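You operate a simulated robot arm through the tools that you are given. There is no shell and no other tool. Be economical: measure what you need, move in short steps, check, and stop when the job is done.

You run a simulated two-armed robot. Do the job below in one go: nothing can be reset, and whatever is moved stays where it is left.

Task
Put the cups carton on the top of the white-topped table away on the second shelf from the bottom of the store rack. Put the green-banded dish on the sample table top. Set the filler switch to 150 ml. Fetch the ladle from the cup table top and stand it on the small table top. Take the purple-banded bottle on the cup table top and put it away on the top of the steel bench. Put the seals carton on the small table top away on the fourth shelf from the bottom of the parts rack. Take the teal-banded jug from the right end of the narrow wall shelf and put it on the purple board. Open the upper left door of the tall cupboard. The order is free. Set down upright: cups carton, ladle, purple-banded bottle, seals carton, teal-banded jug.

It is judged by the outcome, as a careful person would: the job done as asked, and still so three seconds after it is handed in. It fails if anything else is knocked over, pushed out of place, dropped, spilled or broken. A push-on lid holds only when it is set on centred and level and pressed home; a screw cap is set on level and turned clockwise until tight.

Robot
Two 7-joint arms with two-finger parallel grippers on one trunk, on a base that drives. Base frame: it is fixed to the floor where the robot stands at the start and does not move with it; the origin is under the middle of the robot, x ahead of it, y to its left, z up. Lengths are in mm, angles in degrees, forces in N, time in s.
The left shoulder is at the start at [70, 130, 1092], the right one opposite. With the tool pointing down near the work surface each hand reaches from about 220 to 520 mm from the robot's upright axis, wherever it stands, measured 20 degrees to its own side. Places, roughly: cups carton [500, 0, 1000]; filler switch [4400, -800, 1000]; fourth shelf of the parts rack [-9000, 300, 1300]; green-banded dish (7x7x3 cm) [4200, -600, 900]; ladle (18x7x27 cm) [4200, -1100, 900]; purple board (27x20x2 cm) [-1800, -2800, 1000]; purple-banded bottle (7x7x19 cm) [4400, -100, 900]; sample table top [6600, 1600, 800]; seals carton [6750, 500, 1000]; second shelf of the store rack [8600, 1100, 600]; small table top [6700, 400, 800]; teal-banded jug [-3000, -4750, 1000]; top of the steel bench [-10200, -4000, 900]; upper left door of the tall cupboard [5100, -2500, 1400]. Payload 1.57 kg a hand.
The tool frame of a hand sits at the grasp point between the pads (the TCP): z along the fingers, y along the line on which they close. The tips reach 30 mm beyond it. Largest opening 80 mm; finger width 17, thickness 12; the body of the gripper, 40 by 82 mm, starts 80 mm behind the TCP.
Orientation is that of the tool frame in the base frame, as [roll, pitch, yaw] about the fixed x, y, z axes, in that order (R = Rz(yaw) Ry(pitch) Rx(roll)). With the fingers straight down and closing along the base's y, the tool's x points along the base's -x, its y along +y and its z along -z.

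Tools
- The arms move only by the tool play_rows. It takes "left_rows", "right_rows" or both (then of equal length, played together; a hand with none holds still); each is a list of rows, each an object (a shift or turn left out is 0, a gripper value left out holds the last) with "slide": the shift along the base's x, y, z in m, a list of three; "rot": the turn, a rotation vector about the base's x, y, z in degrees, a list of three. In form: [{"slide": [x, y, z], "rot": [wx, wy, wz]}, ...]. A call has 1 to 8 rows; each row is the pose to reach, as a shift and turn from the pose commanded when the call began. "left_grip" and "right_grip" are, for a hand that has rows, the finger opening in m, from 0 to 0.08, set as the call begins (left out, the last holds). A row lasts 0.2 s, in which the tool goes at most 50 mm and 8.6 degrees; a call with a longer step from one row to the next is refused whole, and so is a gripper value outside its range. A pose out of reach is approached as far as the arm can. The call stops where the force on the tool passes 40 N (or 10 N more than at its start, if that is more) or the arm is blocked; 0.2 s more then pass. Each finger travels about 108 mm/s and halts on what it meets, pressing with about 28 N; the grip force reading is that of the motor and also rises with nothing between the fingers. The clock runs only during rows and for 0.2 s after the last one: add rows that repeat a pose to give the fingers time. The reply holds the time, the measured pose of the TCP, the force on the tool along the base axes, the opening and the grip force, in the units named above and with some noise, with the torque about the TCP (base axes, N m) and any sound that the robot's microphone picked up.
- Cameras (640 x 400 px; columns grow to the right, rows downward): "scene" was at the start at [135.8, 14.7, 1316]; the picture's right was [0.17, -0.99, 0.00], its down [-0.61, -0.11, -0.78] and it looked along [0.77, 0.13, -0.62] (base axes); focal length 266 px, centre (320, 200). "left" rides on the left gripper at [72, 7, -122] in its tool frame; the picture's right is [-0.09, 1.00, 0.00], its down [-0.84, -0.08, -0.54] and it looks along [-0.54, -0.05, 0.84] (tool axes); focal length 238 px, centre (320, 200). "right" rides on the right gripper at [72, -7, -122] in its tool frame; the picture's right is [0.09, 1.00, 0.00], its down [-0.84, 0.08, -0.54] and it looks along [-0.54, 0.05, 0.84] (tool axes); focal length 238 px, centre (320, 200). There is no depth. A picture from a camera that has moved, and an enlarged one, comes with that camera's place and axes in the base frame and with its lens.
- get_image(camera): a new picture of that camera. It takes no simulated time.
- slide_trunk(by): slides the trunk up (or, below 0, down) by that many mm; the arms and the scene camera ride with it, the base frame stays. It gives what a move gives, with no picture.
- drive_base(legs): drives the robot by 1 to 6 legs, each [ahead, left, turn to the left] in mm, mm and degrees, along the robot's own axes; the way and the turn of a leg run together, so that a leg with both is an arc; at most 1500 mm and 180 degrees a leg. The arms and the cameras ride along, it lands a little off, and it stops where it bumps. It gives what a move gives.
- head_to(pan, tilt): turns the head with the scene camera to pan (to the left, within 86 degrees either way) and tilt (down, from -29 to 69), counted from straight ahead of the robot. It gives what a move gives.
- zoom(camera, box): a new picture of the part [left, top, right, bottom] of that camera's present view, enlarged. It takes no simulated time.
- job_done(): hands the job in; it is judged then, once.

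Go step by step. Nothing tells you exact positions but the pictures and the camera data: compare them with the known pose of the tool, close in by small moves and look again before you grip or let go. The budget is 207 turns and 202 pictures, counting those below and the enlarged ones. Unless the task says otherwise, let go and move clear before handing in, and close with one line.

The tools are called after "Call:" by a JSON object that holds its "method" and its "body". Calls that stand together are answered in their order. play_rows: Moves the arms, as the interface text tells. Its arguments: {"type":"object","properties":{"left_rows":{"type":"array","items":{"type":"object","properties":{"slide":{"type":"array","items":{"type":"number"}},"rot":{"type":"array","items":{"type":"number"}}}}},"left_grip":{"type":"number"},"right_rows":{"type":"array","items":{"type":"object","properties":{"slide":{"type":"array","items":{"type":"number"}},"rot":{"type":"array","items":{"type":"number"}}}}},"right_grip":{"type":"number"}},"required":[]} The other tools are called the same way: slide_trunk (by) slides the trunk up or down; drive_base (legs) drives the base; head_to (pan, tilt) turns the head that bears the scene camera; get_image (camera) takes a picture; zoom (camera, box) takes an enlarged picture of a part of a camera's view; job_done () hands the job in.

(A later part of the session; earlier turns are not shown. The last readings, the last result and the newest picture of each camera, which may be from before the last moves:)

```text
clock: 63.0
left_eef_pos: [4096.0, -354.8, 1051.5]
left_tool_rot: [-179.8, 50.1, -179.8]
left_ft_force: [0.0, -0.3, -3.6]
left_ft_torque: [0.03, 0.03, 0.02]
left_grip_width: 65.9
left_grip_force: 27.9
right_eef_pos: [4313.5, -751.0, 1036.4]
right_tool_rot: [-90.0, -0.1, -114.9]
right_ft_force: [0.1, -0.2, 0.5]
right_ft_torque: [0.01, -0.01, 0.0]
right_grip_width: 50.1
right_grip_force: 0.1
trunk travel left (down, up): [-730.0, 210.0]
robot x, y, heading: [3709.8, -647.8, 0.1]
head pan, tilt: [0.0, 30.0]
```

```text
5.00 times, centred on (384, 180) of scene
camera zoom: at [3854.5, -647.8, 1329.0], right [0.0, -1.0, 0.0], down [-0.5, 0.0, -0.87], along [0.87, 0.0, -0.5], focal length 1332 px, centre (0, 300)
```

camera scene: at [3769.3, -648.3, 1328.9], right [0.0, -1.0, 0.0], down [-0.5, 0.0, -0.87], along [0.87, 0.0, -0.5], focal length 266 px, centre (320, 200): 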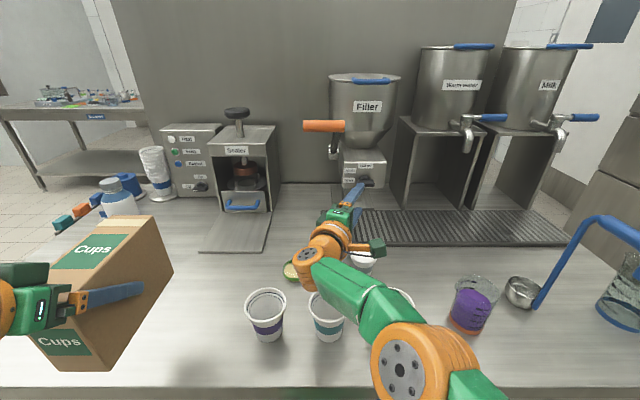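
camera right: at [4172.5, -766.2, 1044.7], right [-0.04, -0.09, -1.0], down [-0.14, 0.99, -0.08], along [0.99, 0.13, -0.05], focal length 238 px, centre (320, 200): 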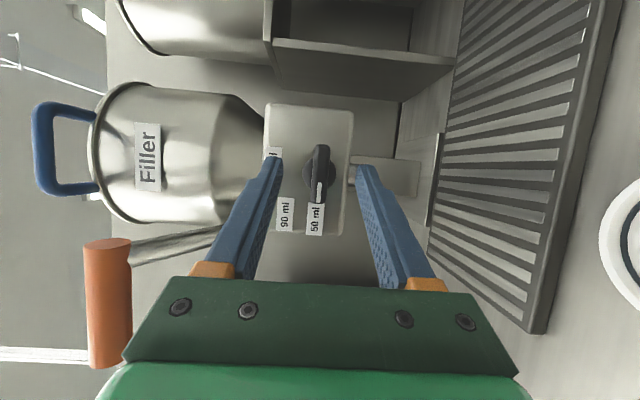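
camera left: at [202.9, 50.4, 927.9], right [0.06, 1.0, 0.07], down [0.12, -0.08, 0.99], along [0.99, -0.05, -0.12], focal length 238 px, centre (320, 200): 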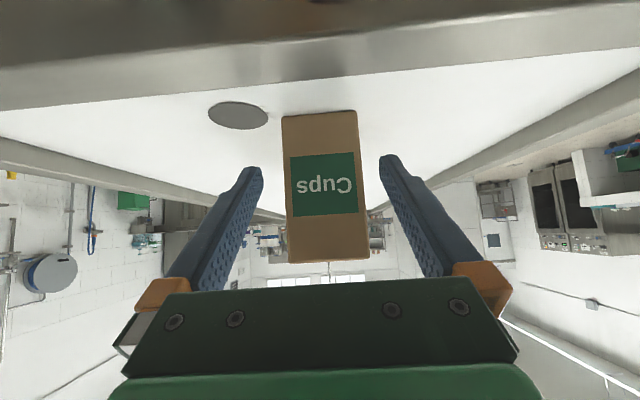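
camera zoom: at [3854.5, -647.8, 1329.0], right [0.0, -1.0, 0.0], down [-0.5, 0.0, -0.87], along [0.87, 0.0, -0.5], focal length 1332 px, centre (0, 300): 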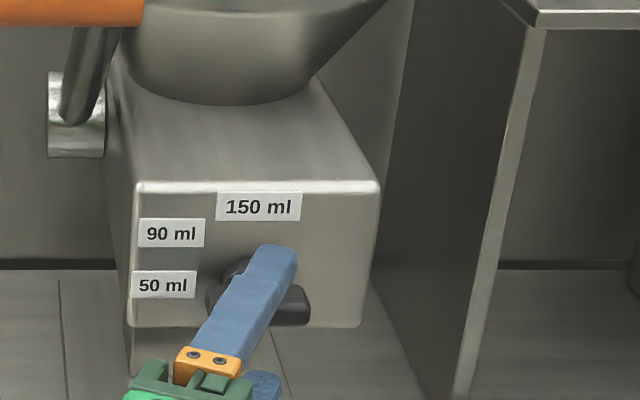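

The panel face is nearer x≈4410, bar front ≈4378. I advance another 50 mm and close on the bar.

Call:
{"method": "play_rows", "body": {"right_rows": [{"slide": [0.02, -0.001, 0.001]}, {"slide": [0.04, -0.003, 0.001]}, {"slide": [0.05, -0.003, 0.001]}, {"slide": [0.05, -0.003, 0.001]}]}}

Call:
{"method": "get_image", "body": {"camera": "right"}}

Call:
{"method": "zoom", "body": {"camera": "scene", "box": [320, 140, 448, 220]}}

```text
clock: 64.0
left_eef_pos: [4080.6, -354.6, 1056.4]
left_tool_rot: [-179.7, 50.8, -179.7]
left_ft_force: [-0.4, -0.8, -3.5]
left_ft_torque: [0.01, 0.06, 0.01]
left_grip_width: 65.6
left_grip_force: 28.2
right_eef_pos: [4344.6, -753.2, 1043.6]
right_tool_rot: [-89.6, 0.0, -114.6]
right_ft_force: [-34.5, 5.1, -3.6]
right_ft_torque: [-0.16, 1.02, 0.03]
right_grip_width: 52.1
right_grip_force: 1.0
right hand out of reach, approached as far as the arm can: row 3, 4
trunk travel left (down, up): [-730.0, 210.0]
robot x, y, heading: [3709.2, -650.6, 0.2]
head pan, tilt: [0.0, 30.0]
stopped in row 4 (right hand): the force on the tool passed its limit at 41 N (the readings are from after the stop); the commanded pose is now the measured one
```

```text
168 pictures are left
camera right: at [4202.1, -768.9, 1050.5], right [-0.03, -0.09, -1.0], down [-0.14, 0.99, -0.08], along [0.99, 0.14, -0.04], focal length 238 px, centre (320, 200)
```

right: 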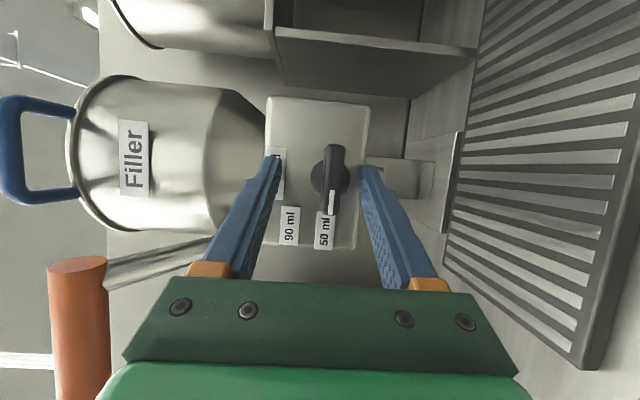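

```text
5.00 times, centred on (384, 180) of scene
camera zoom: at [3836.4, -645.9, 1330.9], right [0.0, -1.0, 0.0], down [-0.49, 0.0, -0.87], along [0.87, 0.0, -0.49], focal length 1332 px, centre (0, 300)
```

zoom: 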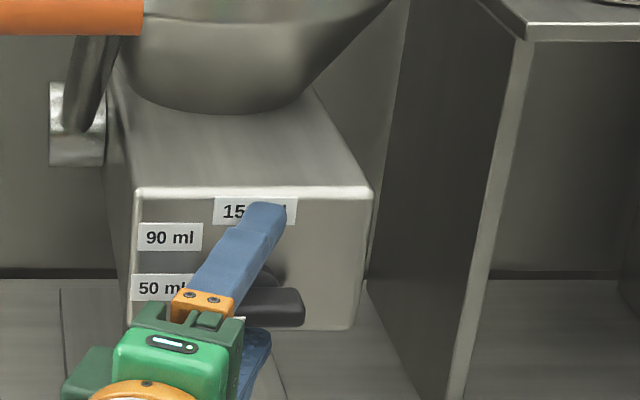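

The tips touched the panel (x≈4372), so the bar lies between the fingers. I back off 6 mm, lower 6 mm, and close.

Call:
{"method": "play_rows", "body": {"right_rows": [{"slide": [-0.006, 0, 0]}, {"slide": [-0.006, 0, -0.005]}, {"slide": [-0.006, 0, -0.005]}]}}

Call:
{"method": "play_rows", "body": {"right_rows": [{}, {}, {}, {}], "right_grip": 0.0}}

Call:
{"method": "get_image", "body": {"camera": "right"}}

```text
clock: 64.8
left_eef_pos: [4087.6, -351.0, 1055.4]
left_tool_rot: [-179.6, 50.6, -179.6]
left_ft_force: [-0.5, -0.1, -4.0]
left_ft_torque: [-0.02, 0.07, 0.0]
left_grip_width: 65.7
left_grip_force: 28.0
right_eef_pos: [4343.5, -754.3, 1036.5]
right_tool_rot: [-89.6, -0.2, -114.7]
right_ft_force: [-15.3, 5.7, 10.1]
right_ft_torque: [0.09, 0.0, 0.11]
right_grip_width: 41.5
right_grip_force: 0.1
trunk travel left (down, up): [-730.0, 210.0]
robot x, y, heading: [3713.5, -646.1, 0.2]
head pan, tilt: [0.0, 30.0]
```

```text
clock: 65.8
left_eef_pos: [4088.0, -353.1, 1053.7]
left_tool_rot: [-179.6, 50.5, -179.7]
left_ft_force: [-0.7, -0.1, -3.2]
left_ft_torque: [-0.02, 0.07, 0.01]
left_grip_width: 66.0
left_grip_force: 28.2
right_eef_pos: [4343.7, -755.0, 1035.0]
right_tool_rot: [-89.8, 0.0, -114.7]
right_ft_force: [-16.6, 5.2, 4.6]
right_ft_torque: [0.27, 0.44, -0.02]
right_grip_width: 11.8
right_grip_force: 29.1
trunk travel left (down, up): [-730.0, 210.0]
robot x, y, heading: [3709.2, -648.0, 0.1]
head pan, tilt: [0.0, 30.0]
```

```text
166 pictures are left
camera right: at [4202.1, -769.6, 1043.3], right [-0.03, -0.09, -1.0], down [-0.14, 0.99, -0.08], along [0.99, 0.14, -0.05], focal length 238 px, centre (320, 200)
```

right: 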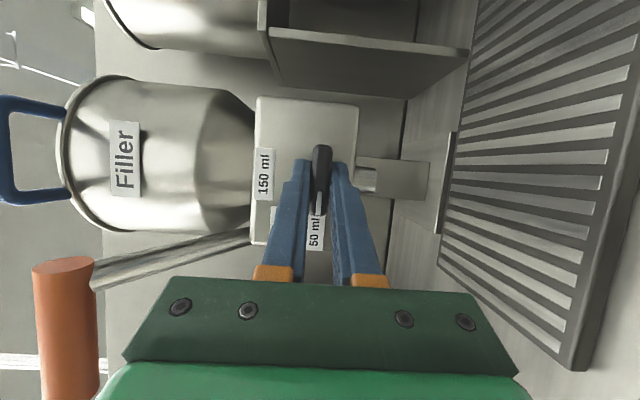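

The bar is gripped (12 mm). I turn it clockwise about x, easing off the panel.

Call:
{"method": "play_rows", "body": {"right_rows": [{"slide": [-0.004, 0, 0.001], "rot": [8.5, 0, 0]}, {"slide": [-0.006, -0.0005, 0.0027], "rot": [17, 0, 0]}, {"slide": [-0.006, -0.001, 0.0039], "rot": [25.5, 0, 0]}, {"slide": [-0.006, -0.0015, 0.005], "rot": [34, 0, 0]}, {"slide": [-0.006, -0.0024, 0.006], "rot": [42.5, 0, 0]}, {"slide": [-0.006, -0.0033, 0.007], "rot": [51, 0, 0]}, {"slide": [-0.006, -0.0044, 0.0078], "rot": [59.5, 0, 0]}, {"slide": [-0.006, -0.0056, 0.0083], "rot": [68, 0, 0]}]}}

Call:
{"method": "zoom", "body": {"camera": "scene", "box": [320, 140, 448, 220]}}

```text
clock: 67.6
left_eef_pos: [4093.0, -352.5, 1052.2]
left_tool_rot: [-179.5, 50.2, -179.6]
left_ft_force: [-0.2, 0.8, -2.5]
left_ft_torque: [0.02, 0.07, -0.01]
left_grip_width: 65.9
left_grip_force: 28.2
right_eef_pos: [4344.7, -757.1, 1041.3]
right_tool_rot: [-136.0, 57.3, -140.7]
right_ft_force: [6.4, 5.7, 15.8]
right_ft_torque: [-0.03, -0.51, -0.05]
right_grip_width: 11.8
right_grip_force: 29.5
trunk travel left (down, up): [-730.0, 210.0]
robot x, y, heading: [3711.5, -651.8, 0.1]
head pan, tilt: [0.0, 30.0]
```

```text
5.00 times, centred on (384, 180) of scene
camera zoom: at [3851.2, -643.7, 1329.3], right [0.0, -1.0, 0.0], down [-0.5, 0.0, -0.87], along [0.87, 0.0, -0.5], focal length 1332 px, centre (0, 300)
```

zoom: 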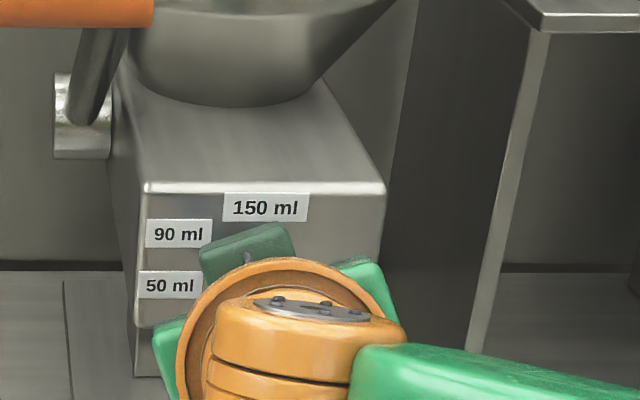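

Turning goes well with low force; I finish the last 22° plus a small margin and check in the hand camera.

Call:
{"method": "play_rows", "body": {"right_rows": [{"slide": [0, -0.0012, 0.0003], "rot": [7.5, 0, 0]}, {"slide": [0, -0.0024, 0.0006], "rot": [15, 0, 0]}, {"slide": [0, -0.0034, 0.0007], "rot": [22, 0, 0]}, {"slide": [0, -0.0034, 0.0007], "rot": [22, 0, 0]}]}}

Call:
{"method": "get_image", "body": {"camera": "right"}}

```text
clock: 68.6
left_eef_pos: [4093.8, -350.2, 1050.1]
left_tool_rot: [-179.4, 50.2, -179.5]
left_ft_force: [0.1, -0.2, -2.3]
left_ft_torque: [-0.02, 0.06, 0.0]
left_grip_width: 66.0
left_grip_force: 28.1
right_eef_pos: [4342.8, -760.3, 1040.1]
right_tool_rot: [-179.7, 65.1, -179.3]
right_ft_force: [0.2, 9.7, 7.4]
right_ft_torque: [0.06, -0.03, -0.33]
right_grip_width: 11.7
right_grip_force: 28.6
trunk travel left (down, up): [-730.0, 210.0]
robot x, y, heading: [3709.1, -649.2, -0.0]
head pan, tilt: [0.0, 30.0]
```

```text
164 pictures are left
camera right: at [4201.8, -768.6, 1028.0], right [-0.04, 1.0, -0.09], down [-0.14, 0.08, 0.99], along [0.99, 0.06, 0.14], focal length 238 px, centre (320, 200)
```

right: 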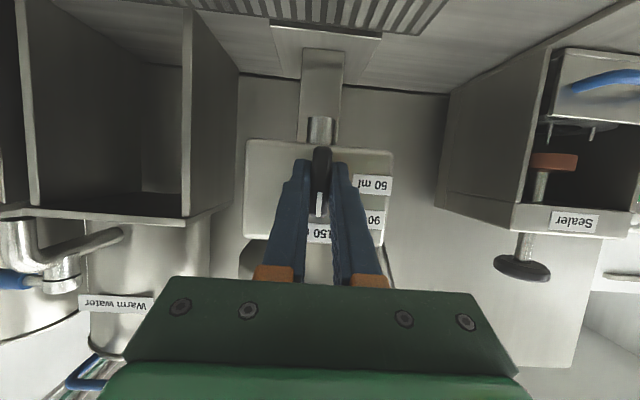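

The pointer is vertical at 150 ml. I open, retract along the tool axis and verify.

Call:
{"method": "play_rows", "body": {"right_rows": [{}, {}, {}], "right_grip": 0.06}}

Call:
{"method": "play_rows", "body": {"right_rows": [{"slide": [-0.03, 0, 0.01]}, {"slide": [-0.07, 0, 0.03]}, {"slide": [-0.11, 0.0, 0.05]}, {"slide": [-0.15, 0.03, 0.06]}, {"slide": [-0.18, 0.06, 0.08]}, {"slide": [-0.18, 0.06, 0.08]}]}}

Call:
{"method": "zoom", "body": {"camera": "scene", "box": [320, 140, 448, 220]}}

Call:
{"method": "get_image", "body": {"camera": "scene"}}

```text
clock: 69.4
left_eef_pos: [4092.9, -355.3, 1053.8]
left_tool_rot: [-179.9, 50.2, -179.8]
left_ft_force: [0.3, -0.1, -2.3]
left_ft_torque: [-0.03, 0.1, 0.0]
left_grip_width: 65.9
left_grip_force: 28.0
right_eef_pos: [4343.6, -765.5, 1041.1]
right_tool_rot: [179.9, 65.1, -179.9]
right_ft_force: [-6.0, -0.1, -3.9]
right_ft_torque: [0.09, 0.14, -0.24]
right_grip_width: 60.5
right_grip_force: 0.0
trunk travel left (down, up): [-730.0, 210.0]
robot x, y, heading: [3709.8, -651.3, -0.3]
head pan, tilt: [0.0, 30.0]
```

```text
refused: row 4 steps farther than a row can; nothing moved
```

```text
5.00 times, centred on (384, 180) of scene
camera zoom: at [3851.8, -648.5, 1329.1], right [0.0, -1.0, 0.0], down [-0.5, 0.0, -0.87], along [0.87, 0.0, -0.5], focal length 1332 px, centre (0, 300)
```

zoom: 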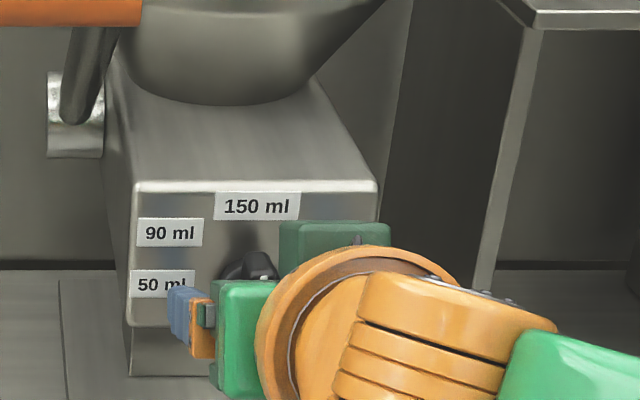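

```text
162 pictures are left
camera scene: at [3851.8, -648.5, 1329.1], right [0.0, -1.0, 0.0], down [-0.5, 0.0, -0.87], along [0.87, 0.0, -0.5], focal length 266 px, centre (320, 200)
```

scene: 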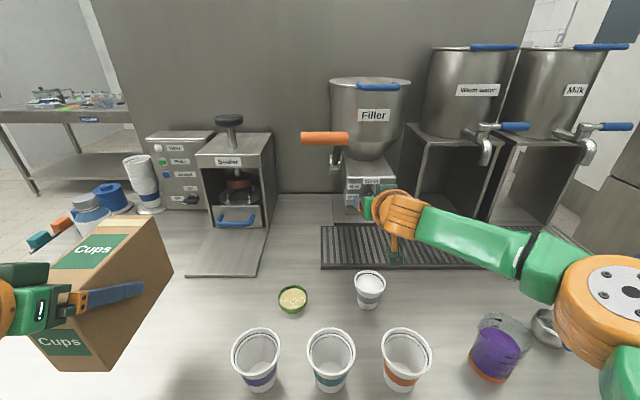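

Call:
{"method": "play_rows", "body": {"right_rows": [{"slide": [-0.025, 0.002, 0.011]}, {"slide": [-0.06, 0.002, 0.028]}, {"slide": [-0.095, 0.002, 0.045]}, {"slide": [-0.13, 0.01, 0.06]}, {"slide": [-0.16, 0.03, 0.08]}, {"slide": [-0.18, 0.05, 0.1]}, {"slide": [-0.18, 0.05, 0.1]}]}}

Call:
{"method": "zoom", "body": {"camera": "scene", "box": [320, 140, 448, 220]}}

Call:
{"method": "get_image", "body": {"camera": "scene"}}

```text
clock: 71.0
left_eef_pos: [4094.5, -355.7, 1052.0]
left_tool_rot: [-179.9, 50.0, -179.9]
left_ft_force: [0.0, -0.5, -3.2]
left_ft_torque: [0.0, 0.06, -0.01]
left_grip_width: 66.1
left_grip_force: 28.0
right_eef_pos: [4166.1, -716.5, 1139.0]
right_tool_rot: [-179.9, 65.1, -179.8]
right_ft_force: [-0.8, -1.0, -0.1]
right_ft_torque: [-0.03, 0.03, 0.02]
right_grip_width: 59.9
right_grip_force: 0.0
trunk travel left (down, up): [-730.0, 210.0]
robot x, y, heading: [3709.6, -647.9, 0.0]
head pan, tilt: [0.0, 30.0]
```

```text
5.00 times, centred on (384, 180) of scene
camera zoom: at [3854.2, -648.7, 1328.9], right [0.0, -1.0, 0.0], down [-0.5, 0.0, -0.87], along [0.87, 0.0, -0.5], focal length 1332 px, centre (0, 300)
```

zoom: 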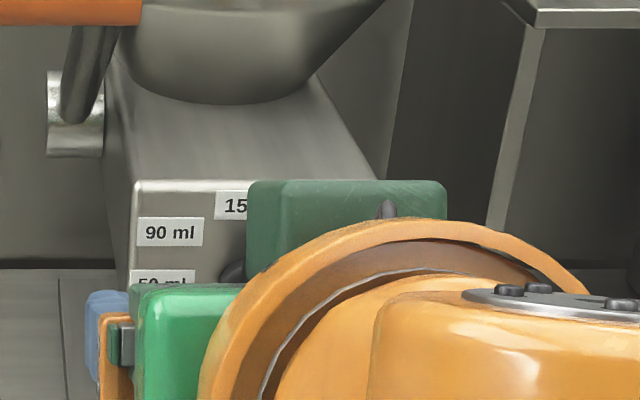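

```text
160 pictures are left
camera scene: at [3854.2, -648.7, 1328.9], right [0.0, -1.0, 0.0], down [-0.5, 0.0, -0.87], along [0.87, 0.0, -0.5], focal length 266 px, centre (320, 200)
```

scene: 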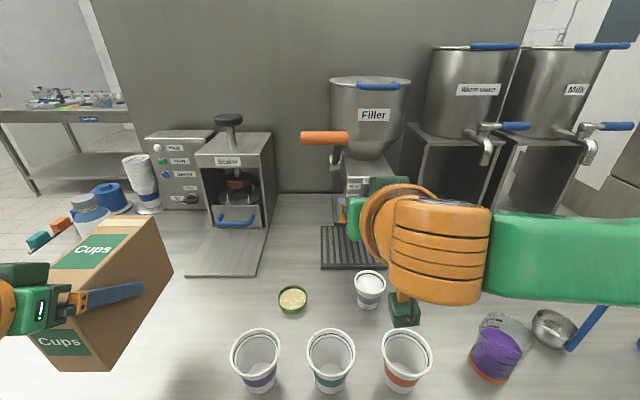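

Next is the dish at about [4232,-592]. I bring the right hand back to pointing straight down above it.

Call:
{"method": "play_rows", "body": {"right_rows": [{"slide": [0, 0.015, 0], "rot": [0, 8.1, 0]}, {"slide": [0, 0.03, 0], "rot": [0, 16.2, 0]}, {"slide": [0, 0.045, 0], "rot": [0, 24.3, 0]}, {"slide": [0, 0.06, 0], "rot": [0, 32.5, 0]}, {"slide": [0.01, 0.08, 0], "rot": [0, 40.6, 0]}, {"slide": [0.03, 0.1, -0.03], "rot": [0, 48.8, 0]}, {"slide": [0.05, 0.12, -0.06], "rot": [0, 57, 0]}, {"slide": [0.066, 0.124, -0.08], "rot": [0, 65, 0]}], "right_grip": 0.08}}

Call:
{"method": "get_image", "body": {"camera": "right"}}

Call:
{"method": "get_image", "body": {"camera": "scene"}}

```text
clock: 72.8
left_eef_pos: [4094.3, -354.0, 1052.4]
left_tool_rot: [-179.8, 50.2, -179.8]
left_ft_force: [-0.4, -0.2, -2.8]
left_ft_torque: [-0.02, 0.06, 0.03]
left_grip_width: 65.9
left_grip_force: 28.2
right_eef_pos: [4131.6, -655.4, 1044.2]
right_tool_rot: [179.8, 0.4, -179.7]
right_ft_force: [0.4, 0.2, -1.0]
right_ft_torque: [0.01, 0.01, -0.01]
right_grip_width: 79.8
right_grip_force: 0.0
right hand out of reach, approached as far as the arm can: row 5, 6, 7, 8
trunk travel left (down, up): [-730.0, 210.0]
robot x, y, heading: [3715.1, -644.8, -0.1]
head pan, tilt: [0.0, 30.0]
```

```text
159 pictures are left
camera right: at [4057.5, -662.4, 1166.0], right [-0.09, 1.0, 0.0], down [0.83, 0.08, 0.55], along [0.55, 0.05, -0.84], focal length 238 px, centre (320, 200)
```

right: 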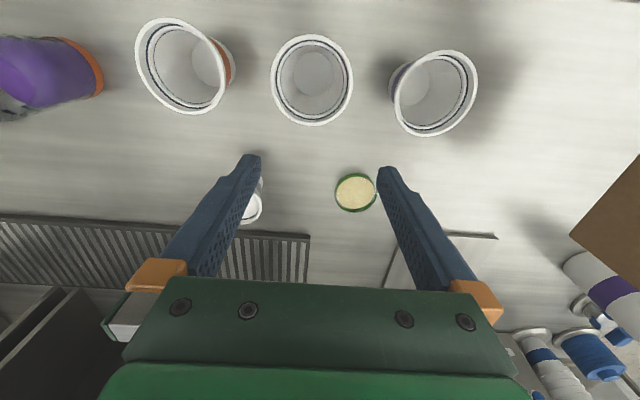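

```text
158 pictures are left
camera scene: at [3853.4, -647.4, 1329.0], right [0.0, -1.0, 0.0], down [-0.5, 0.0, -0.87], along [0.87, 0.0, -0.5], focal length 266 px, centre (320, 200)
```

scene: 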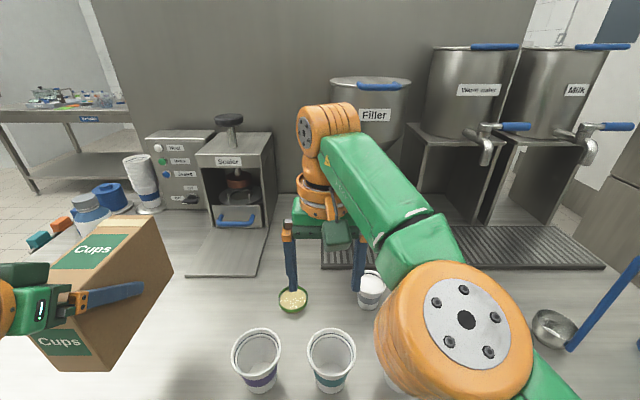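

The dish is at [4236,-593]. It is just out of reach, so I slide the base 220 mm left to bring it to the right arm's side.

Call:
{"method": "drive_base", "body": {"legs": [[0, 220, 0]]}}

Call:
{"method": "play_rows", "body": {"right_rows": [{"slide": [0.0, -0.045, 0]}, {"slide": [0.02, -0.09, 0]}, {"slide": [0.05, -0.12, -0.02]}, {"slide": [0.07, -0.145, -0.05]}, {"slide": [0.09, -0.157, -0.08]}, {"slide": [0.1, -0.157, -0.1]}, {"slide": [0.1, -0.157, -0.1]}]}}

Call:
{"method": "get_image", "body": {"camera": "right"}}

Call:
{"method": "get_image", "body": {"camera": "scene"}}

```text
clock: 74.5
left_eef_pos: [4093.5, -135.1, 1052.6]
left_tool_rot: [-180.0, 50.0, -179.9]
left_ft_force: [0.4, -0.2, -3.2]
left_ft_torque: [0.01, 0.08, 0.04]
left_grip_width: 65.9
left_grip_force: 27.8
right_eef_pos: [4131.3, -433.4, 1042.8]
right_tool_rot: [179.8, 0.4, -179.7]
right_ft_force: [-0.9, -1.2, 0.0]
right_ft_torque: [0.0, 0.03, 0.05]
right_grip_width: 80.3
right_grip_force: 0.1
trunk travel left (down, up): [-730.0, 210.0]
robot x, y, heading: [3710.7, -428.5, 0.2]
head pan, tilt: [0.0, 30.0]
```

```text
clock: 76.0
left_eef_pos: [4094.3, -134.1, 1051.7]
left_tool_rot: [-179.9, 50.0, -179.8]
left_ft_force: [-0.3, 0.1, -2.7]
left_ft_torque: [-0.01, 0.08, -0.01]
left_grip_width: 66.3
left_grip_force: 27.9
right_eef_pos: [4200.1, -581.4, 950.6]
right_tool_rot: [179.8, 0.4, -179.7]
right_ft_force: [0.8, -0.5, -0.1]
right_ft_torque: [0.01, -0.03, -0.02]
right_grip_width: 79.9
right_grip_force: 0.0
right hand out of reach, approached as far as the arm can: row 1, 3, 4, 5, 6, 7
trunk travel left (down, up): [-730.0, 210.0]
robot x, y, heading: [3712.6, -429.0, 0.3]
head pan, tilt: [0.0, 30.0]
```

```text
157 pictures are left
camera right: at [4126.5, -589.4, 1072.8], right [-0.1, 1.0, 0.0], down [0.83, 0.08, 0.55], along [0.55, 0.06, -0.84], focal length 238 px, centre (320, 200)
```

right: 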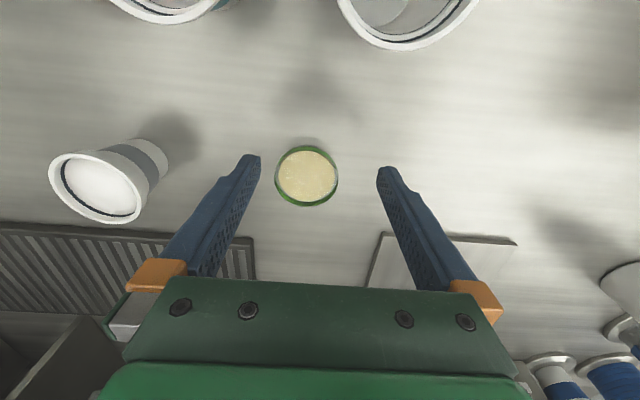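

```text
156 pictures are left
camera scene: at [3853.8, -427.3, 1328.9], right [0.0, -1.0, 0.0], down [-0.5, 0.0, -0.87], along [0.87, 0.0, -0.5], focal length 266 px, centre (320, 200)
```

scene: 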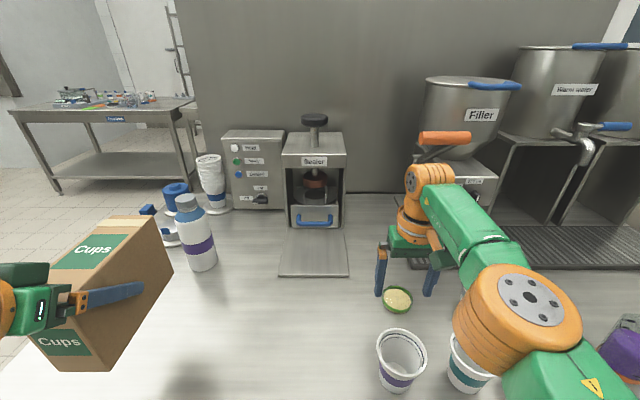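

Call:
{"method": "play_rows", "body": {"right_rows": [{"slide": [0.015, -0.006, -0.02]}, {"slide": [0.033, -0.01, -0.03]}, {"slide": [0.033, -0.01, -0.045]}, {"slide": [0.033, -0.01, -0.045]}]}}

Call:
{"method": "get_image", "body": {"camera": "right"}}

```text
clock: 77.0
left_eef_pos: [4093.9, -132.7, 1052.7]
left_tool_rot: [-179.9, 50.1, -179.7]
left_ft_force: [-0.7, -0.3, -3.5]
left_ft_torque: [0.01, 0.05, -0.01]
left_grip_width: 65.9
left_grip_force: 27.9
right_eef_pos: [4204.2, -594.0, 923.1]
right_tool_rot: [179.8, 0.7, -179.8]
right_ft_force: [-0.3, 0.7, -0.6]
right_ft_torque: [-0.01, 0.01, 0.0]
right_grip_width: 80.0
right_grip_force: 0.1
right hand out of reach, approached as far as the arm can: row 1, 2, 3, 4
trunk travel left (down, up): [-730.0, 210.0]
robot x, y, heading: [3710.6, -426.4, 0.3]
head pan, tilt: [0.0, 30.0]
```

```text
155 pictures are left
camera right: at [4130.9, -602.0, 1045.8], right [-0.1, 1.0, 0.0], down [0.83, 0.08, 0.55], along [0.55, 0.06, -0.83], focal length 238 px, centre (320, 200)
```

right: 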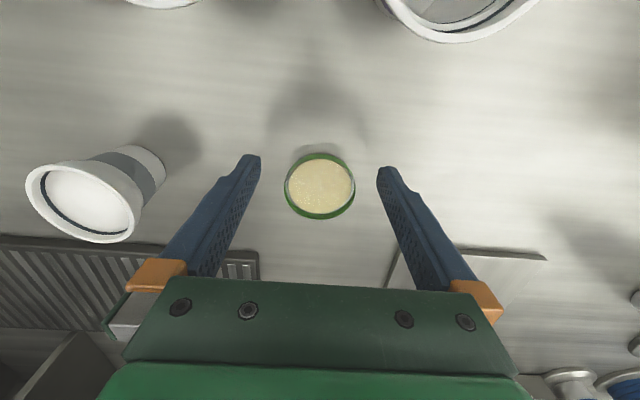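

The limit is about x 4204 straight down, so I tilt the hand 15° forward (pads stay in the same plane), which gains the reach needed.

Call:
{"method": "play_rows", "body": {"right_rows": [{"slide": [0.006, 0.001, 0], "rot": [0, -8, 0]}, {"slide": [0.024, 0.002, -0.01], "rot": [0, -15, 0]}, {"slide": [0.024, 0.002, -0.02], "rot": [0, -15, 0]}, {"slide": [0.024, 0.002, -0.02], "rot": [0, -15, 0]}]}}

Call:
{"method": "get_image", "body": {"camera": "right"}}

Call:
{"method": "get_image", "body": {"camera": "scene"}}

```text
clock: 78.0
left_eef_pos: [4092.3, -133.0, 1052.2]
left_tool_rot: [-179.8, 50.2, -179.7]
left_ft_force: [0.1, -0.7, -3.6]
left_ft_torque: [-0.01, 0.07, 0.01]
left_grip_width: 65.9
left_grip_force: 28.2
right_eef_pos: [4229.3, -591.5, 900.3]
right_tool_rot: [179.7, 15.4, -179.8]
right_ft_force: [0.6, 0.8, 0.1]
right_ft_torque: [-0.02, -0.01, -0.02]
right_grip_width: 80.3
right_grip_force: 0.1
trunk travel left (down, up): [-730.0, 210.0]
robot x, y, heading: [3710.4, -425.9, 0.2]
head pan, tilt: [0.0, 30.0]
```

```text
154 pictures are left
camera right: at [4126.4, -599.4, 1000.7], right [-0.09, 1.0, -0.02], down [0.66, 0.08, 0.75], along [0.74, 0.06, -0.67], focal length 238 px, centre (320, 200)
```

right: 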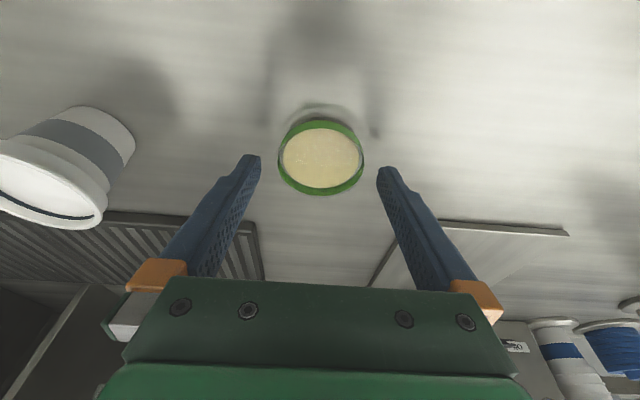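

```text
153 pictures are left
camera scene: at [3853.2, -427.0, 1329.0], right [0.0, -1.0, 0.0], down [-0.5, 0.0, -0.87], along [0.87, 0.0, -0.5], focal length 266 px, centre (320, 200)
```

scene: 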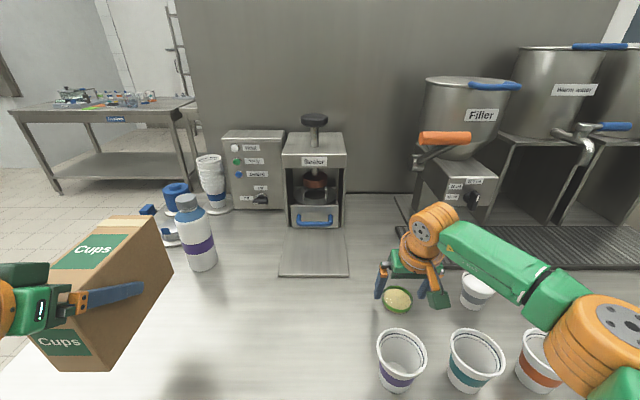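

Call:
{"method": "play_rows", "body": {"right_rows": [{"slide": [0.004, 0, -0.01]}, {"slide": [0.008, 0.0, -0.02]}, {"slide": [0.008, 0, -0.02]}]}}

Call:
{"method": "get_image", "body": {"camera": "right"}}

Call:
{"method": "zoom", "body": {"camera": "scene", "box": [340, 250, 468, 330]}}

```text
clock: 78.8
left_eef_pos: [4093.2, -131.7, 1053.5]
left_tool_rot: [-179.8, 50.1, -179.7]
left_ft_force: [0.2, 0.2, -3.4]
left_ft_torque: [0.01, 0.08, -0.01]
left_grip_width: 66.2
left_grip_force: 28.5
right_eef_pos: [4237.7, -591.0, 881.5]
right_tool_rot: [179.9, 15.6, -179.8]
right_ft_force: [0.6, -1.2, 3.1]
right_ft_torque: [-0.14, -0.04, 0.06]
right_grip_width: 79.9
right_grip_force: 0.1
trunk travel left (down, up): [-730.0, 210.0]
robot x, y, heading: [3713.0, -423.5, -0.0]
head pan, tilt: [0.0, 30.0]
```

```text
152 pictures are left
camera right: at [4134.9, -599.6, 980.7], right [-0.09, 1.0, -0.02], down [0.66, 0.08, 0.75], along [0.75, 0.06, -0.66], focal length 238 px, centre (320, 200)
```

right: 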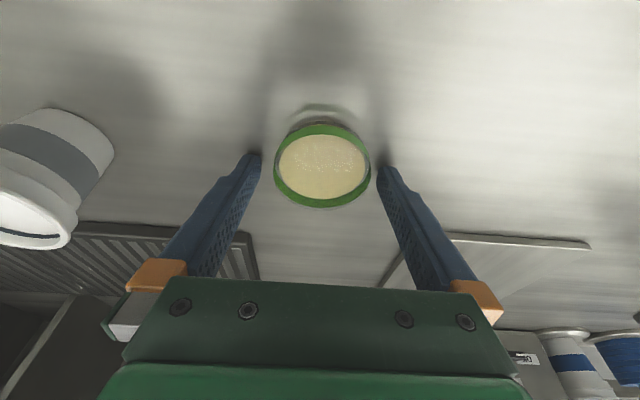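

```text
5.00 times, centred on (404, 290) of scene
camera zoom: at [3852.9, -426.4, 1329.1], right [0.0, -1.0, 0.0], down [-0.5, 0.0, -0.87], along [0.87, 0.0, -0.5], focal length 1332 px, centre (-100, -250)
```

zoom: 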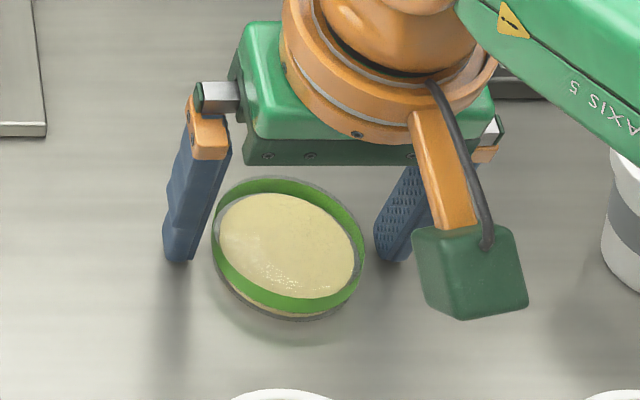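

The rim is near z 851 (dish base ≈821), centred between the fingers. I descend 22 mm more and close gently.

Call:
{"method": "play_rows", "body": {"right_rows": [{"slide": [0.001, 0.001, -0.011]}, {"slide": [0.002, 0.001, -0.021]}, {"slide": [0.002, 0.001, -0.021]}]}}

Call:
{"method": "get_image", "body": {"camera": "right"}}

Call:
{"method": "zoom", "body": {"camera": "scene", "box": [340, 250, 468, 330]}}

```text
clock: 79.3
left_eef_pos: [4086.6, -133.3, 1054.4]
left_tool_rot: [-179.8, 50.4, -179.7]
left_ft_force: [-0.4, 0.2, -3.6]
left_ft_torque: [0.02, 0.06, 0.02]
left_grip_width: 66.0
left_grip_force: 27.8
right_eef_pos: [4236.7, -591.5, 880.6]
right_tool_rot: [179.9, 16.8, -179.7]
right_ft_force: [-9.6, -1.9, 16.1]
right_ft_torque: [0.06, 0.3, 0.31]
right_grip_width: 79.9
right_grip_force: 0.0
trunk travel left (down, up): [-730.0, 210.0]
robot x, y, heading: [3711.1, -428.2, 0.2]
head pan, tilt: [0.0, 30.0]
stopped in row 2 (right hand): the force on the tool passed its limit at 50 N (the readings are from after the stop); the commanded pose is now the measured one
```

```text
150 pictures are left
camera right: at [4131.8, -599.5, 978.4], right [-0.09, 1.0, -0.03], down [0.64, 0.08, 0.76], along [0.76, 0.05, -0.65], focal length 238 px, centre (320, 200)
```

right: 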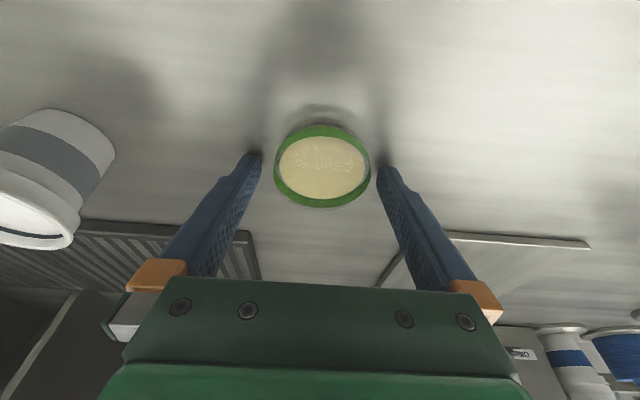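

```text
5.00 times, centred on (404, 290) of scene
camera zoom: at [3844.4, -425.8, 1330.1], right [0.0, -1.0, 0.0], down [-0.49, 0.0, -0.87], along [0.87, 0.0, -0.49], focal length 1332 px, centre (-100, -250)
```

zoom: 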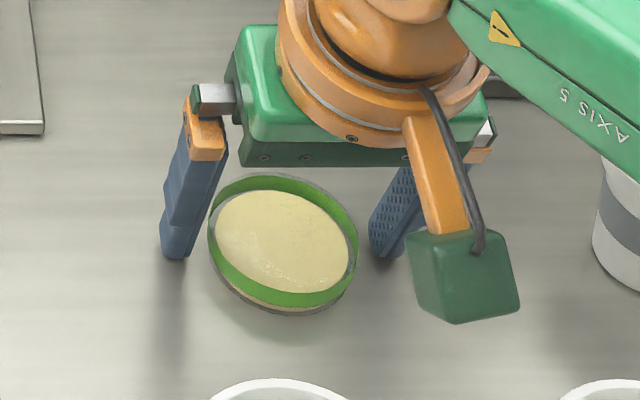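

The tips touched the table, so its top is at z≈850 and the dish centre is nearer, about x 4233. I back off 9 mm in x, raise 3 mm, and look.

Call:
{"method": "play_rows", "body": {"right_rows": [{"slide": [0, 0, 0.004]}, {"slide": [-0.009, 0, 0.003]}, {"slide": [-0.009, 0, 0.003]}]}}

Call:
{"method": "get_image", "body": {"camera": "right"}}

Call:
{"method": "zoom", "body": {"camera": "scene", "box": [356, 260, 452, 320]}}

```text
clock: 80.1
left_eef_pos: [4095.4, -132.1, 1051.5]
left_tool_rot: [-179.7, 50.0, -179.6]
left_ft_force: [0.7, 0.6, -3.3]
left_ft_torque: [-0.02, 0.06, 0.02]
left_grip_width: 66.0
left_grip_force: 28.0
right_eef_pos: [4235.6, -591.5, 881.4]
right_tool_rot: [180.0, 16.6, -179.6]
right_ft_force: [17.2, -1.9, 21.8]
right_ft_torque: [-0.58, -0.57, 0.46]
right_grip_width: 79.9
right_grip_force: 0.1
trunk travel left (down, up): [-730.0, 210.0]
robot x, y, heading: [3709.6, -428.5, 0.3]
head pan, tilt: [0.0, 30.0]
```

```text
148 pictures are left
camera right: at [4130.8, -599.1, 978.7], right [-0.09, 1.0, -0.03], down [0.65, 0.08, 0.76], along [0.76, 0.05, -0.65], focal length 238 px, centre (320, 200)
```

right: 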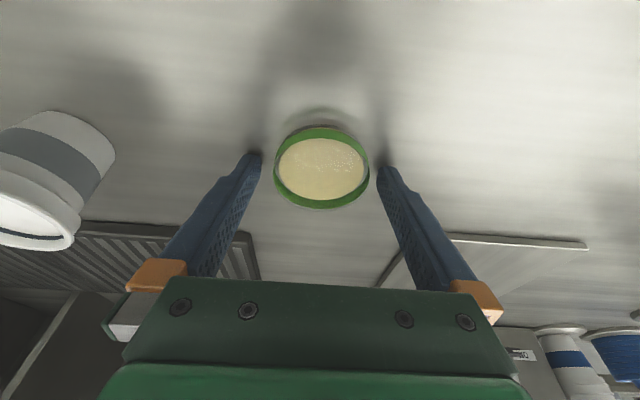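

```text
6.67 times, centred on (404, 290) of scene
camera zoom: at [3854.5, -425.0, 1329.1], right [0.0, -1.0, 0.0], down [-0.5, 0.0, -0.87], along [0.87, 0.0, -0.5], focal length 1775 px, centre (-240, -400)
```

zoom: 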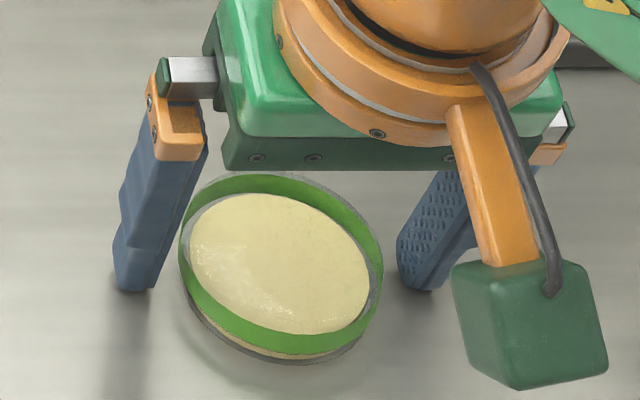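

Call:
{"method": "play_rows", "body": {"right_rows": [{"slide": [0, 0, 0.006]}, {"slide": [-0.003, 0, 0.008]}, {"slide": [-0.007, 0, 0.008]}, {"slide": [-0.007, 0, 0.006]}, {"slide": [-0.007, 0, 0.006]}]}}

Call:
{"method": "get_image", "body": {"camera": "right"}}

Call:
{"method": "zoom", "body": {"camera": "scene", "box": [356, 260, 452, 320]}}

```text
clock: 81.3
left_eef_pos: [4094.0, -133.6, 1052.0]
left_tool_rot: [-179.8, 50.0, -179.8]
left_ft_force: [0.2, 0.6, -2.3]
left_ft_torque: [0.0, 0.1, -0.01]
left_grip_width: 66.0
left_grip_force: 28.4
right_eef_pos: [4225.8, -591.7, 884.5]
right_tool_rot: [-179.9, 16.4, -179.7]
right_ft_force: [-0.2, 0.0, 0.1]
right_ft_torque: [0.0, 0.01, -0.06]
right_grip_width: 79.8
right_grip_force: 0.0
trunk travel left (down, up): [-730.0, 210.0]
robot x, y, heading: [3710.6, -428.3, 0.2]
head pan, tilt: [0.0, 30.0]
```

```text
146 pictures are left
camera right: at [4122.4, -599.5, 983.1], right [-0.09, 1.0, -0.03], down [0.65, 0.08, 0.76], along [0.75, 0.05, -0.65], focal length 238 px, centre (320, 200)
```

right: 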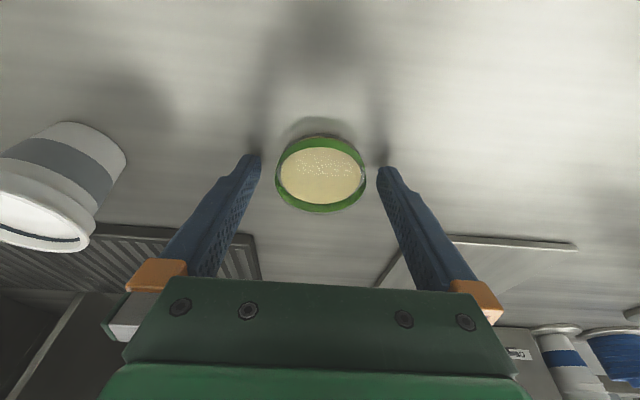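

```text
6.67 times, centred on (404, 290) of scene
camera zoom: at [3853.5, -426.6, 1328.9], right [0.0, -1.0, 0.0], down [-0.5, 0.0, -0.87], along [0.87, 0.0, -0.5], focal length 1775 px, centre (-240, -400)
```

zoom: 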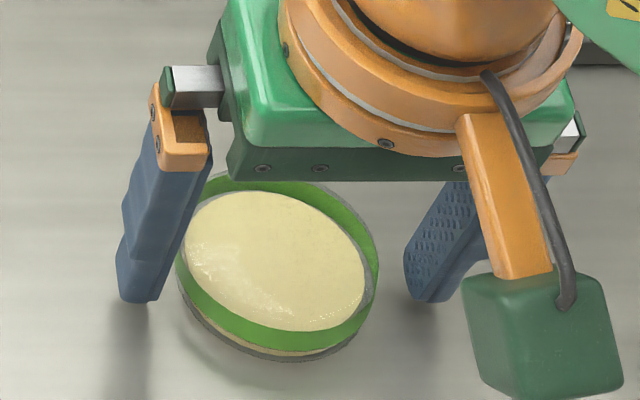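

The green band sits mid-height of a glass dish (band z≈860), so its centre is about [4241,-590]. I move 9 mm forward again just above the table and close.

Call:
{"method": "play_rows", "body": {"right_rows": [{"slide": [0.005, 0.0005, 0]}, {"slide": [0.0095, 0.001, 0]}, {"slide": [0.0095, 0.001, 0]}]}}

Call:
{"method": "play_rows", "body": {"right_rows": [{}, {}, {}, {}], "right_grip": 0.0}}

Call:
{"method": "get_image", "body": {"camera": "right"}}

Call:
{"method": "zoom", "body": {"camera": "scene", "box": [356, 260, 452, 320]}}

```text
clock: 82.1
left_eef_pos: [4094.7, -133.6, 1051.7]
left_tool_rot: [-179.8, 50.1, -179.7]
left_ft_force: [-0.3, 0.0, -2.8]
left_ft_torque: [0.01, 0.07, 0.02]
left_grip_width: 66.2
left_grip_force: 27.9
right_eef_pos: [4235.6, -591.0, 885.3]
right_tool_rot: [-180.0, 16.4, -179.7]
right_ft_force: [0.5, -0.5, -0.4]
right_ft_torque: [-0.03, 0.0, 0.02]
right_grip_width: 80.0
right_grip_force: 0.1
trunk travel left (down, up): [-730.0, 210.0]
robot x, y, heading: [3712.1, -429.4, -0.1]
head pan, tilt: [0.0, 30.0]
```

```text
clock: 83.1
left_eef_pos: [4094.7, -132.5, 1051.3]
left_tool_rot: [-179.7, 50.1, -179.7]
left_ft_force: [-0.5, 0.0, -2.6]
left_ft_torque: [0.02, 0.08, 0.03]
left_grip_width: 66.1
left_grip_force: 27.8
right_eef_pos: [4235.5, -591.4, 885.0]
right_tool_rot: [179.9, 16.4, -179.7]
right_ft_force: [0.1, -0.1, 0.6]
right_ft_torque: [-0.04, 0.0, 0.03]
right_grip_width: 60.0
right_grip_force: 28.2
trunk travel left (down, up): [-730.0, 210.0]
robot x, y, heading: [3715.7, -429.5, 0.2]
head pan, tilt: [0.0, 30.0]
```

```text
144 pictures are left
camera right: at [4131.3, -599.1, 983.1], right [-0.09, 1.0, -0.03], down [0.65, 0.08, 0.76], along [0.75, 0.05, -0.65], focal length 238 px, centre (320, 200)
```

right: 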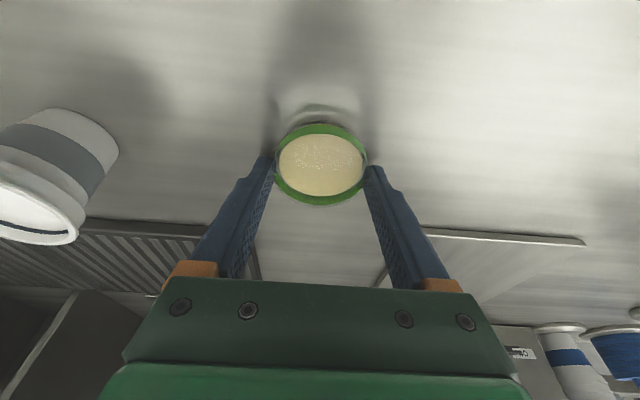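

```text
6.67 times, centred on (404, 290) of scene
camera zoom: at [3853.5, -426.6, 1329.0], right [0.0, -1.0, 0.0], down [-0.5, 0.0, -0.87], along [0.87, 0.0, -0.5], focal length 1775 px, centre (-240, -400)
```

zoom: 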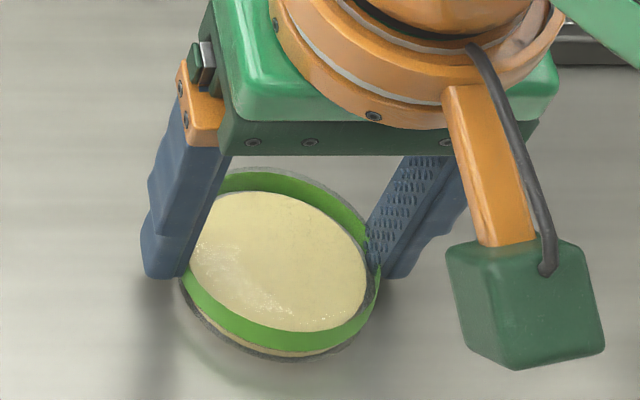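

The dish is gripped at 60 mm without shifting. I lift it slowly and check that it stays level.

Call:
{"method": "play_rows", "body": {"right_rows": [{"slide": [0, 0, 0.005]}, {"slide": [0, 0, 0.012]}, {"slide": [0, 0, 0.02]}, {"slide": [0, 0, 0.03]}, {"slide": [0, 0, 0.03]}]}}

Call:
{"method": "get_image", "body": {"camera": "right"}}

Call:
{"method": "zoom", "body": {"camera": "scene", "box": [356, 250, 452, 310]}}

```text
clock: 84.3
left_eef_pos: [4094.0, -133.0, 1052.8]
left_tool_rot: [-179.7, 50.0, -179.7]
left_ft_force: [-0.2, -0.2, -2.0]
left_ft_torque: [0.03, 0.06, -0.02]
left_grip_width: 65.9
left_grip_force: 28.2
right_eef_pos: [4236.1, -591.9, 915.4]
right_tool_rot: [179.9, 16.4, -179.7]
right_ft_force: [-0.9, -0.8, -0.4]
right_ft_torque: [0.02, -0.03, 0.03]
right_grip_width: 59.9
right_grip_force: 27.5
trunk travel left (down, up): [-730.0, 210.0]
robot x, y, heading: [3707.4, -427.0, 0.1]
head pan, tilt: [0.0, 30.0]
```

```text
142 pictures are left
camera right: at [4132.1, -599.2, 1013.3], right [-0.09, 1.0, -0.02], down [0.65, 0.08, 0.76], along [0.75, 0.06, -0.65], focal length 238 px, centre (320, 200)
```

right: 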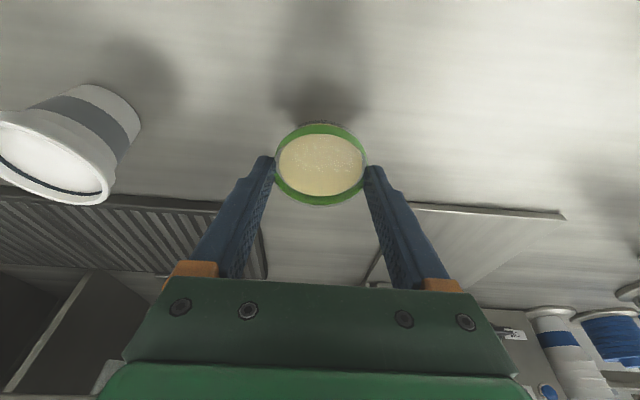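

```text
6.67 times, centred on (404, 280) of scene
camera zoom: at [3853.7, -426.7, 1328.9], right [0.0, -1.0, 0.0], down [-0.5, 0.0, -0.87], along [0.87, 0.0, -0.5], focal length 1775 px, centre (-240, -333)
```

zoom: 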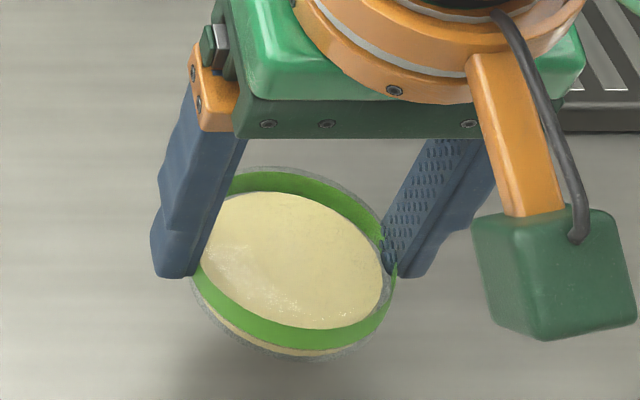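

The dish lifts level. I raise it clear of the cups, draw it in, and look left for the route to the sample table.

Call:
{"method": "play_rows", "body": {"right_rows": [{"slide": [0, 0, 0.025]}, {"slide": [0, 0, 0.05]}, {"slide": [-0.02, 0, 0.075]}, {"slide": [-0.05, 0.0, 0.095]}, {"slide": [-0.08, 0, 0.11]}, {"slide": [-0.11, 0, 0.11]}, {"slide": [-0.14, 0, 0.11]}, {"slide": [-0.15, 0, 0.11]}]}}

Call:
{"method": "zoom", "body": {"camera": "scene", "box": [410, 120, 538, 200]}}

Call:
{"method": "head_to", "body": {"pan": 45, "tilt": 20}}

Call:
{"method": "get_image", "body": {"camera": "scene"}}

```text
clock: 86.1
left_eef_pos: [4093.9, -132.5, 1051.1]
left_tool_rot: [-179.7, 50.0, -179.6]
left_ft_force: [0.1, -0.2, -2.8]
left_ft_torque: [-0.01, 0.1, 0.02]
left_grip_width: 66.1
left_grip_force: 28.0
right_eef_pos: [4084.8, -590.7, 1026.6]
right_tool_rot: [179.9, 16.4, -179.9]
right_ft_force: [0.1, -0.8, -0.1]
right_ft_torque: [-0.01, 0.0, 0.0]
right_grip_width: 59.8
right_grip_force: 28.1
trunk travel left (down, up): [-730.0, 210.0]
robot x, y, heading: [3711.3, -430.0, 0.3]
head pan, tilt: [0.0, 30.0]
```

```text
5.00 times, centred on (474, 160) of scene
camera zoom: at [3853.6, -426.6, 1329.0], right [0.0, -1.0, 0.0], down [-0.5, 0.0, -0.87], along [0.87, 0.0, -0.5], focal length 1332 px, centre (-450, 400)
```

zoom: 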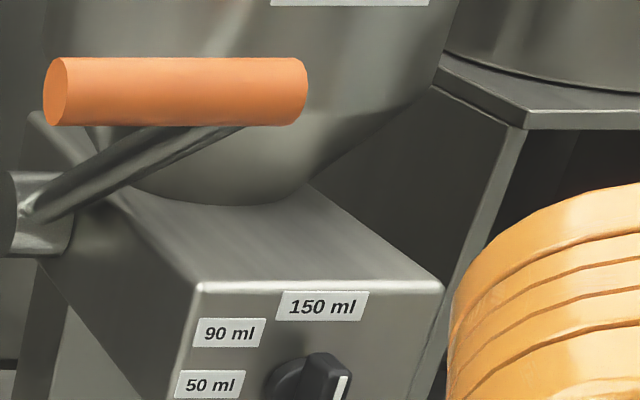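

```text
clock: 87.2
left_eef_pos: [4093.5, -132.8, 1051.2]
left_tool_rot: [-179.9, 50.0, -179.7]
left_ft_force: [0.0, 0.0, -3.3]
left_ft_torque: [0.0, 0.09, -0.01]
left_grip_width: 65.7
left_grip_force: 27.9
right_eef_pos: [4085.2, -591.5, 1027.0]
right_tool_rot: [179.9, 16.4, -179.8]
right_ft_force: [0.0, -0.1, -1.2]
right_ft_torque: [-0.01, 0.02, 0.02]
right_grip_width: 60.0
right_grip_force: 28.3
trunk travel left (down, up): [-730.0, 210.0]
robot x, y, heading: [3713.4, -427.0, -0.1]
head pan, tilt: [45.0, 20.0]
```

```text
139 pictures are left
camera scene: at [3829.0, -361.0, 1345.0], right [0.71, -0.71, 0.0], down [-0.24, -0.24, -0.94], along [0.66, 0.67, -0.34], focal length 266 px, centre (320, 200)
```

scene: 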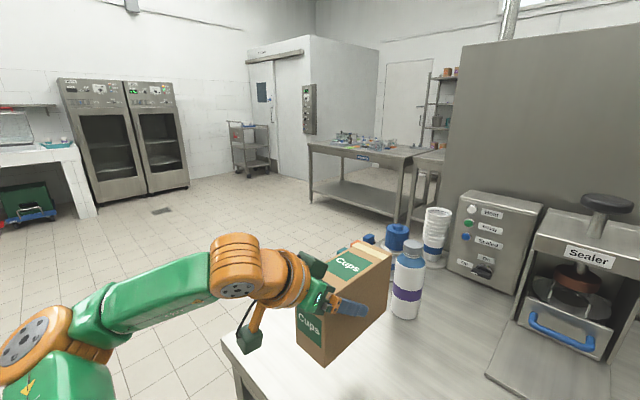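

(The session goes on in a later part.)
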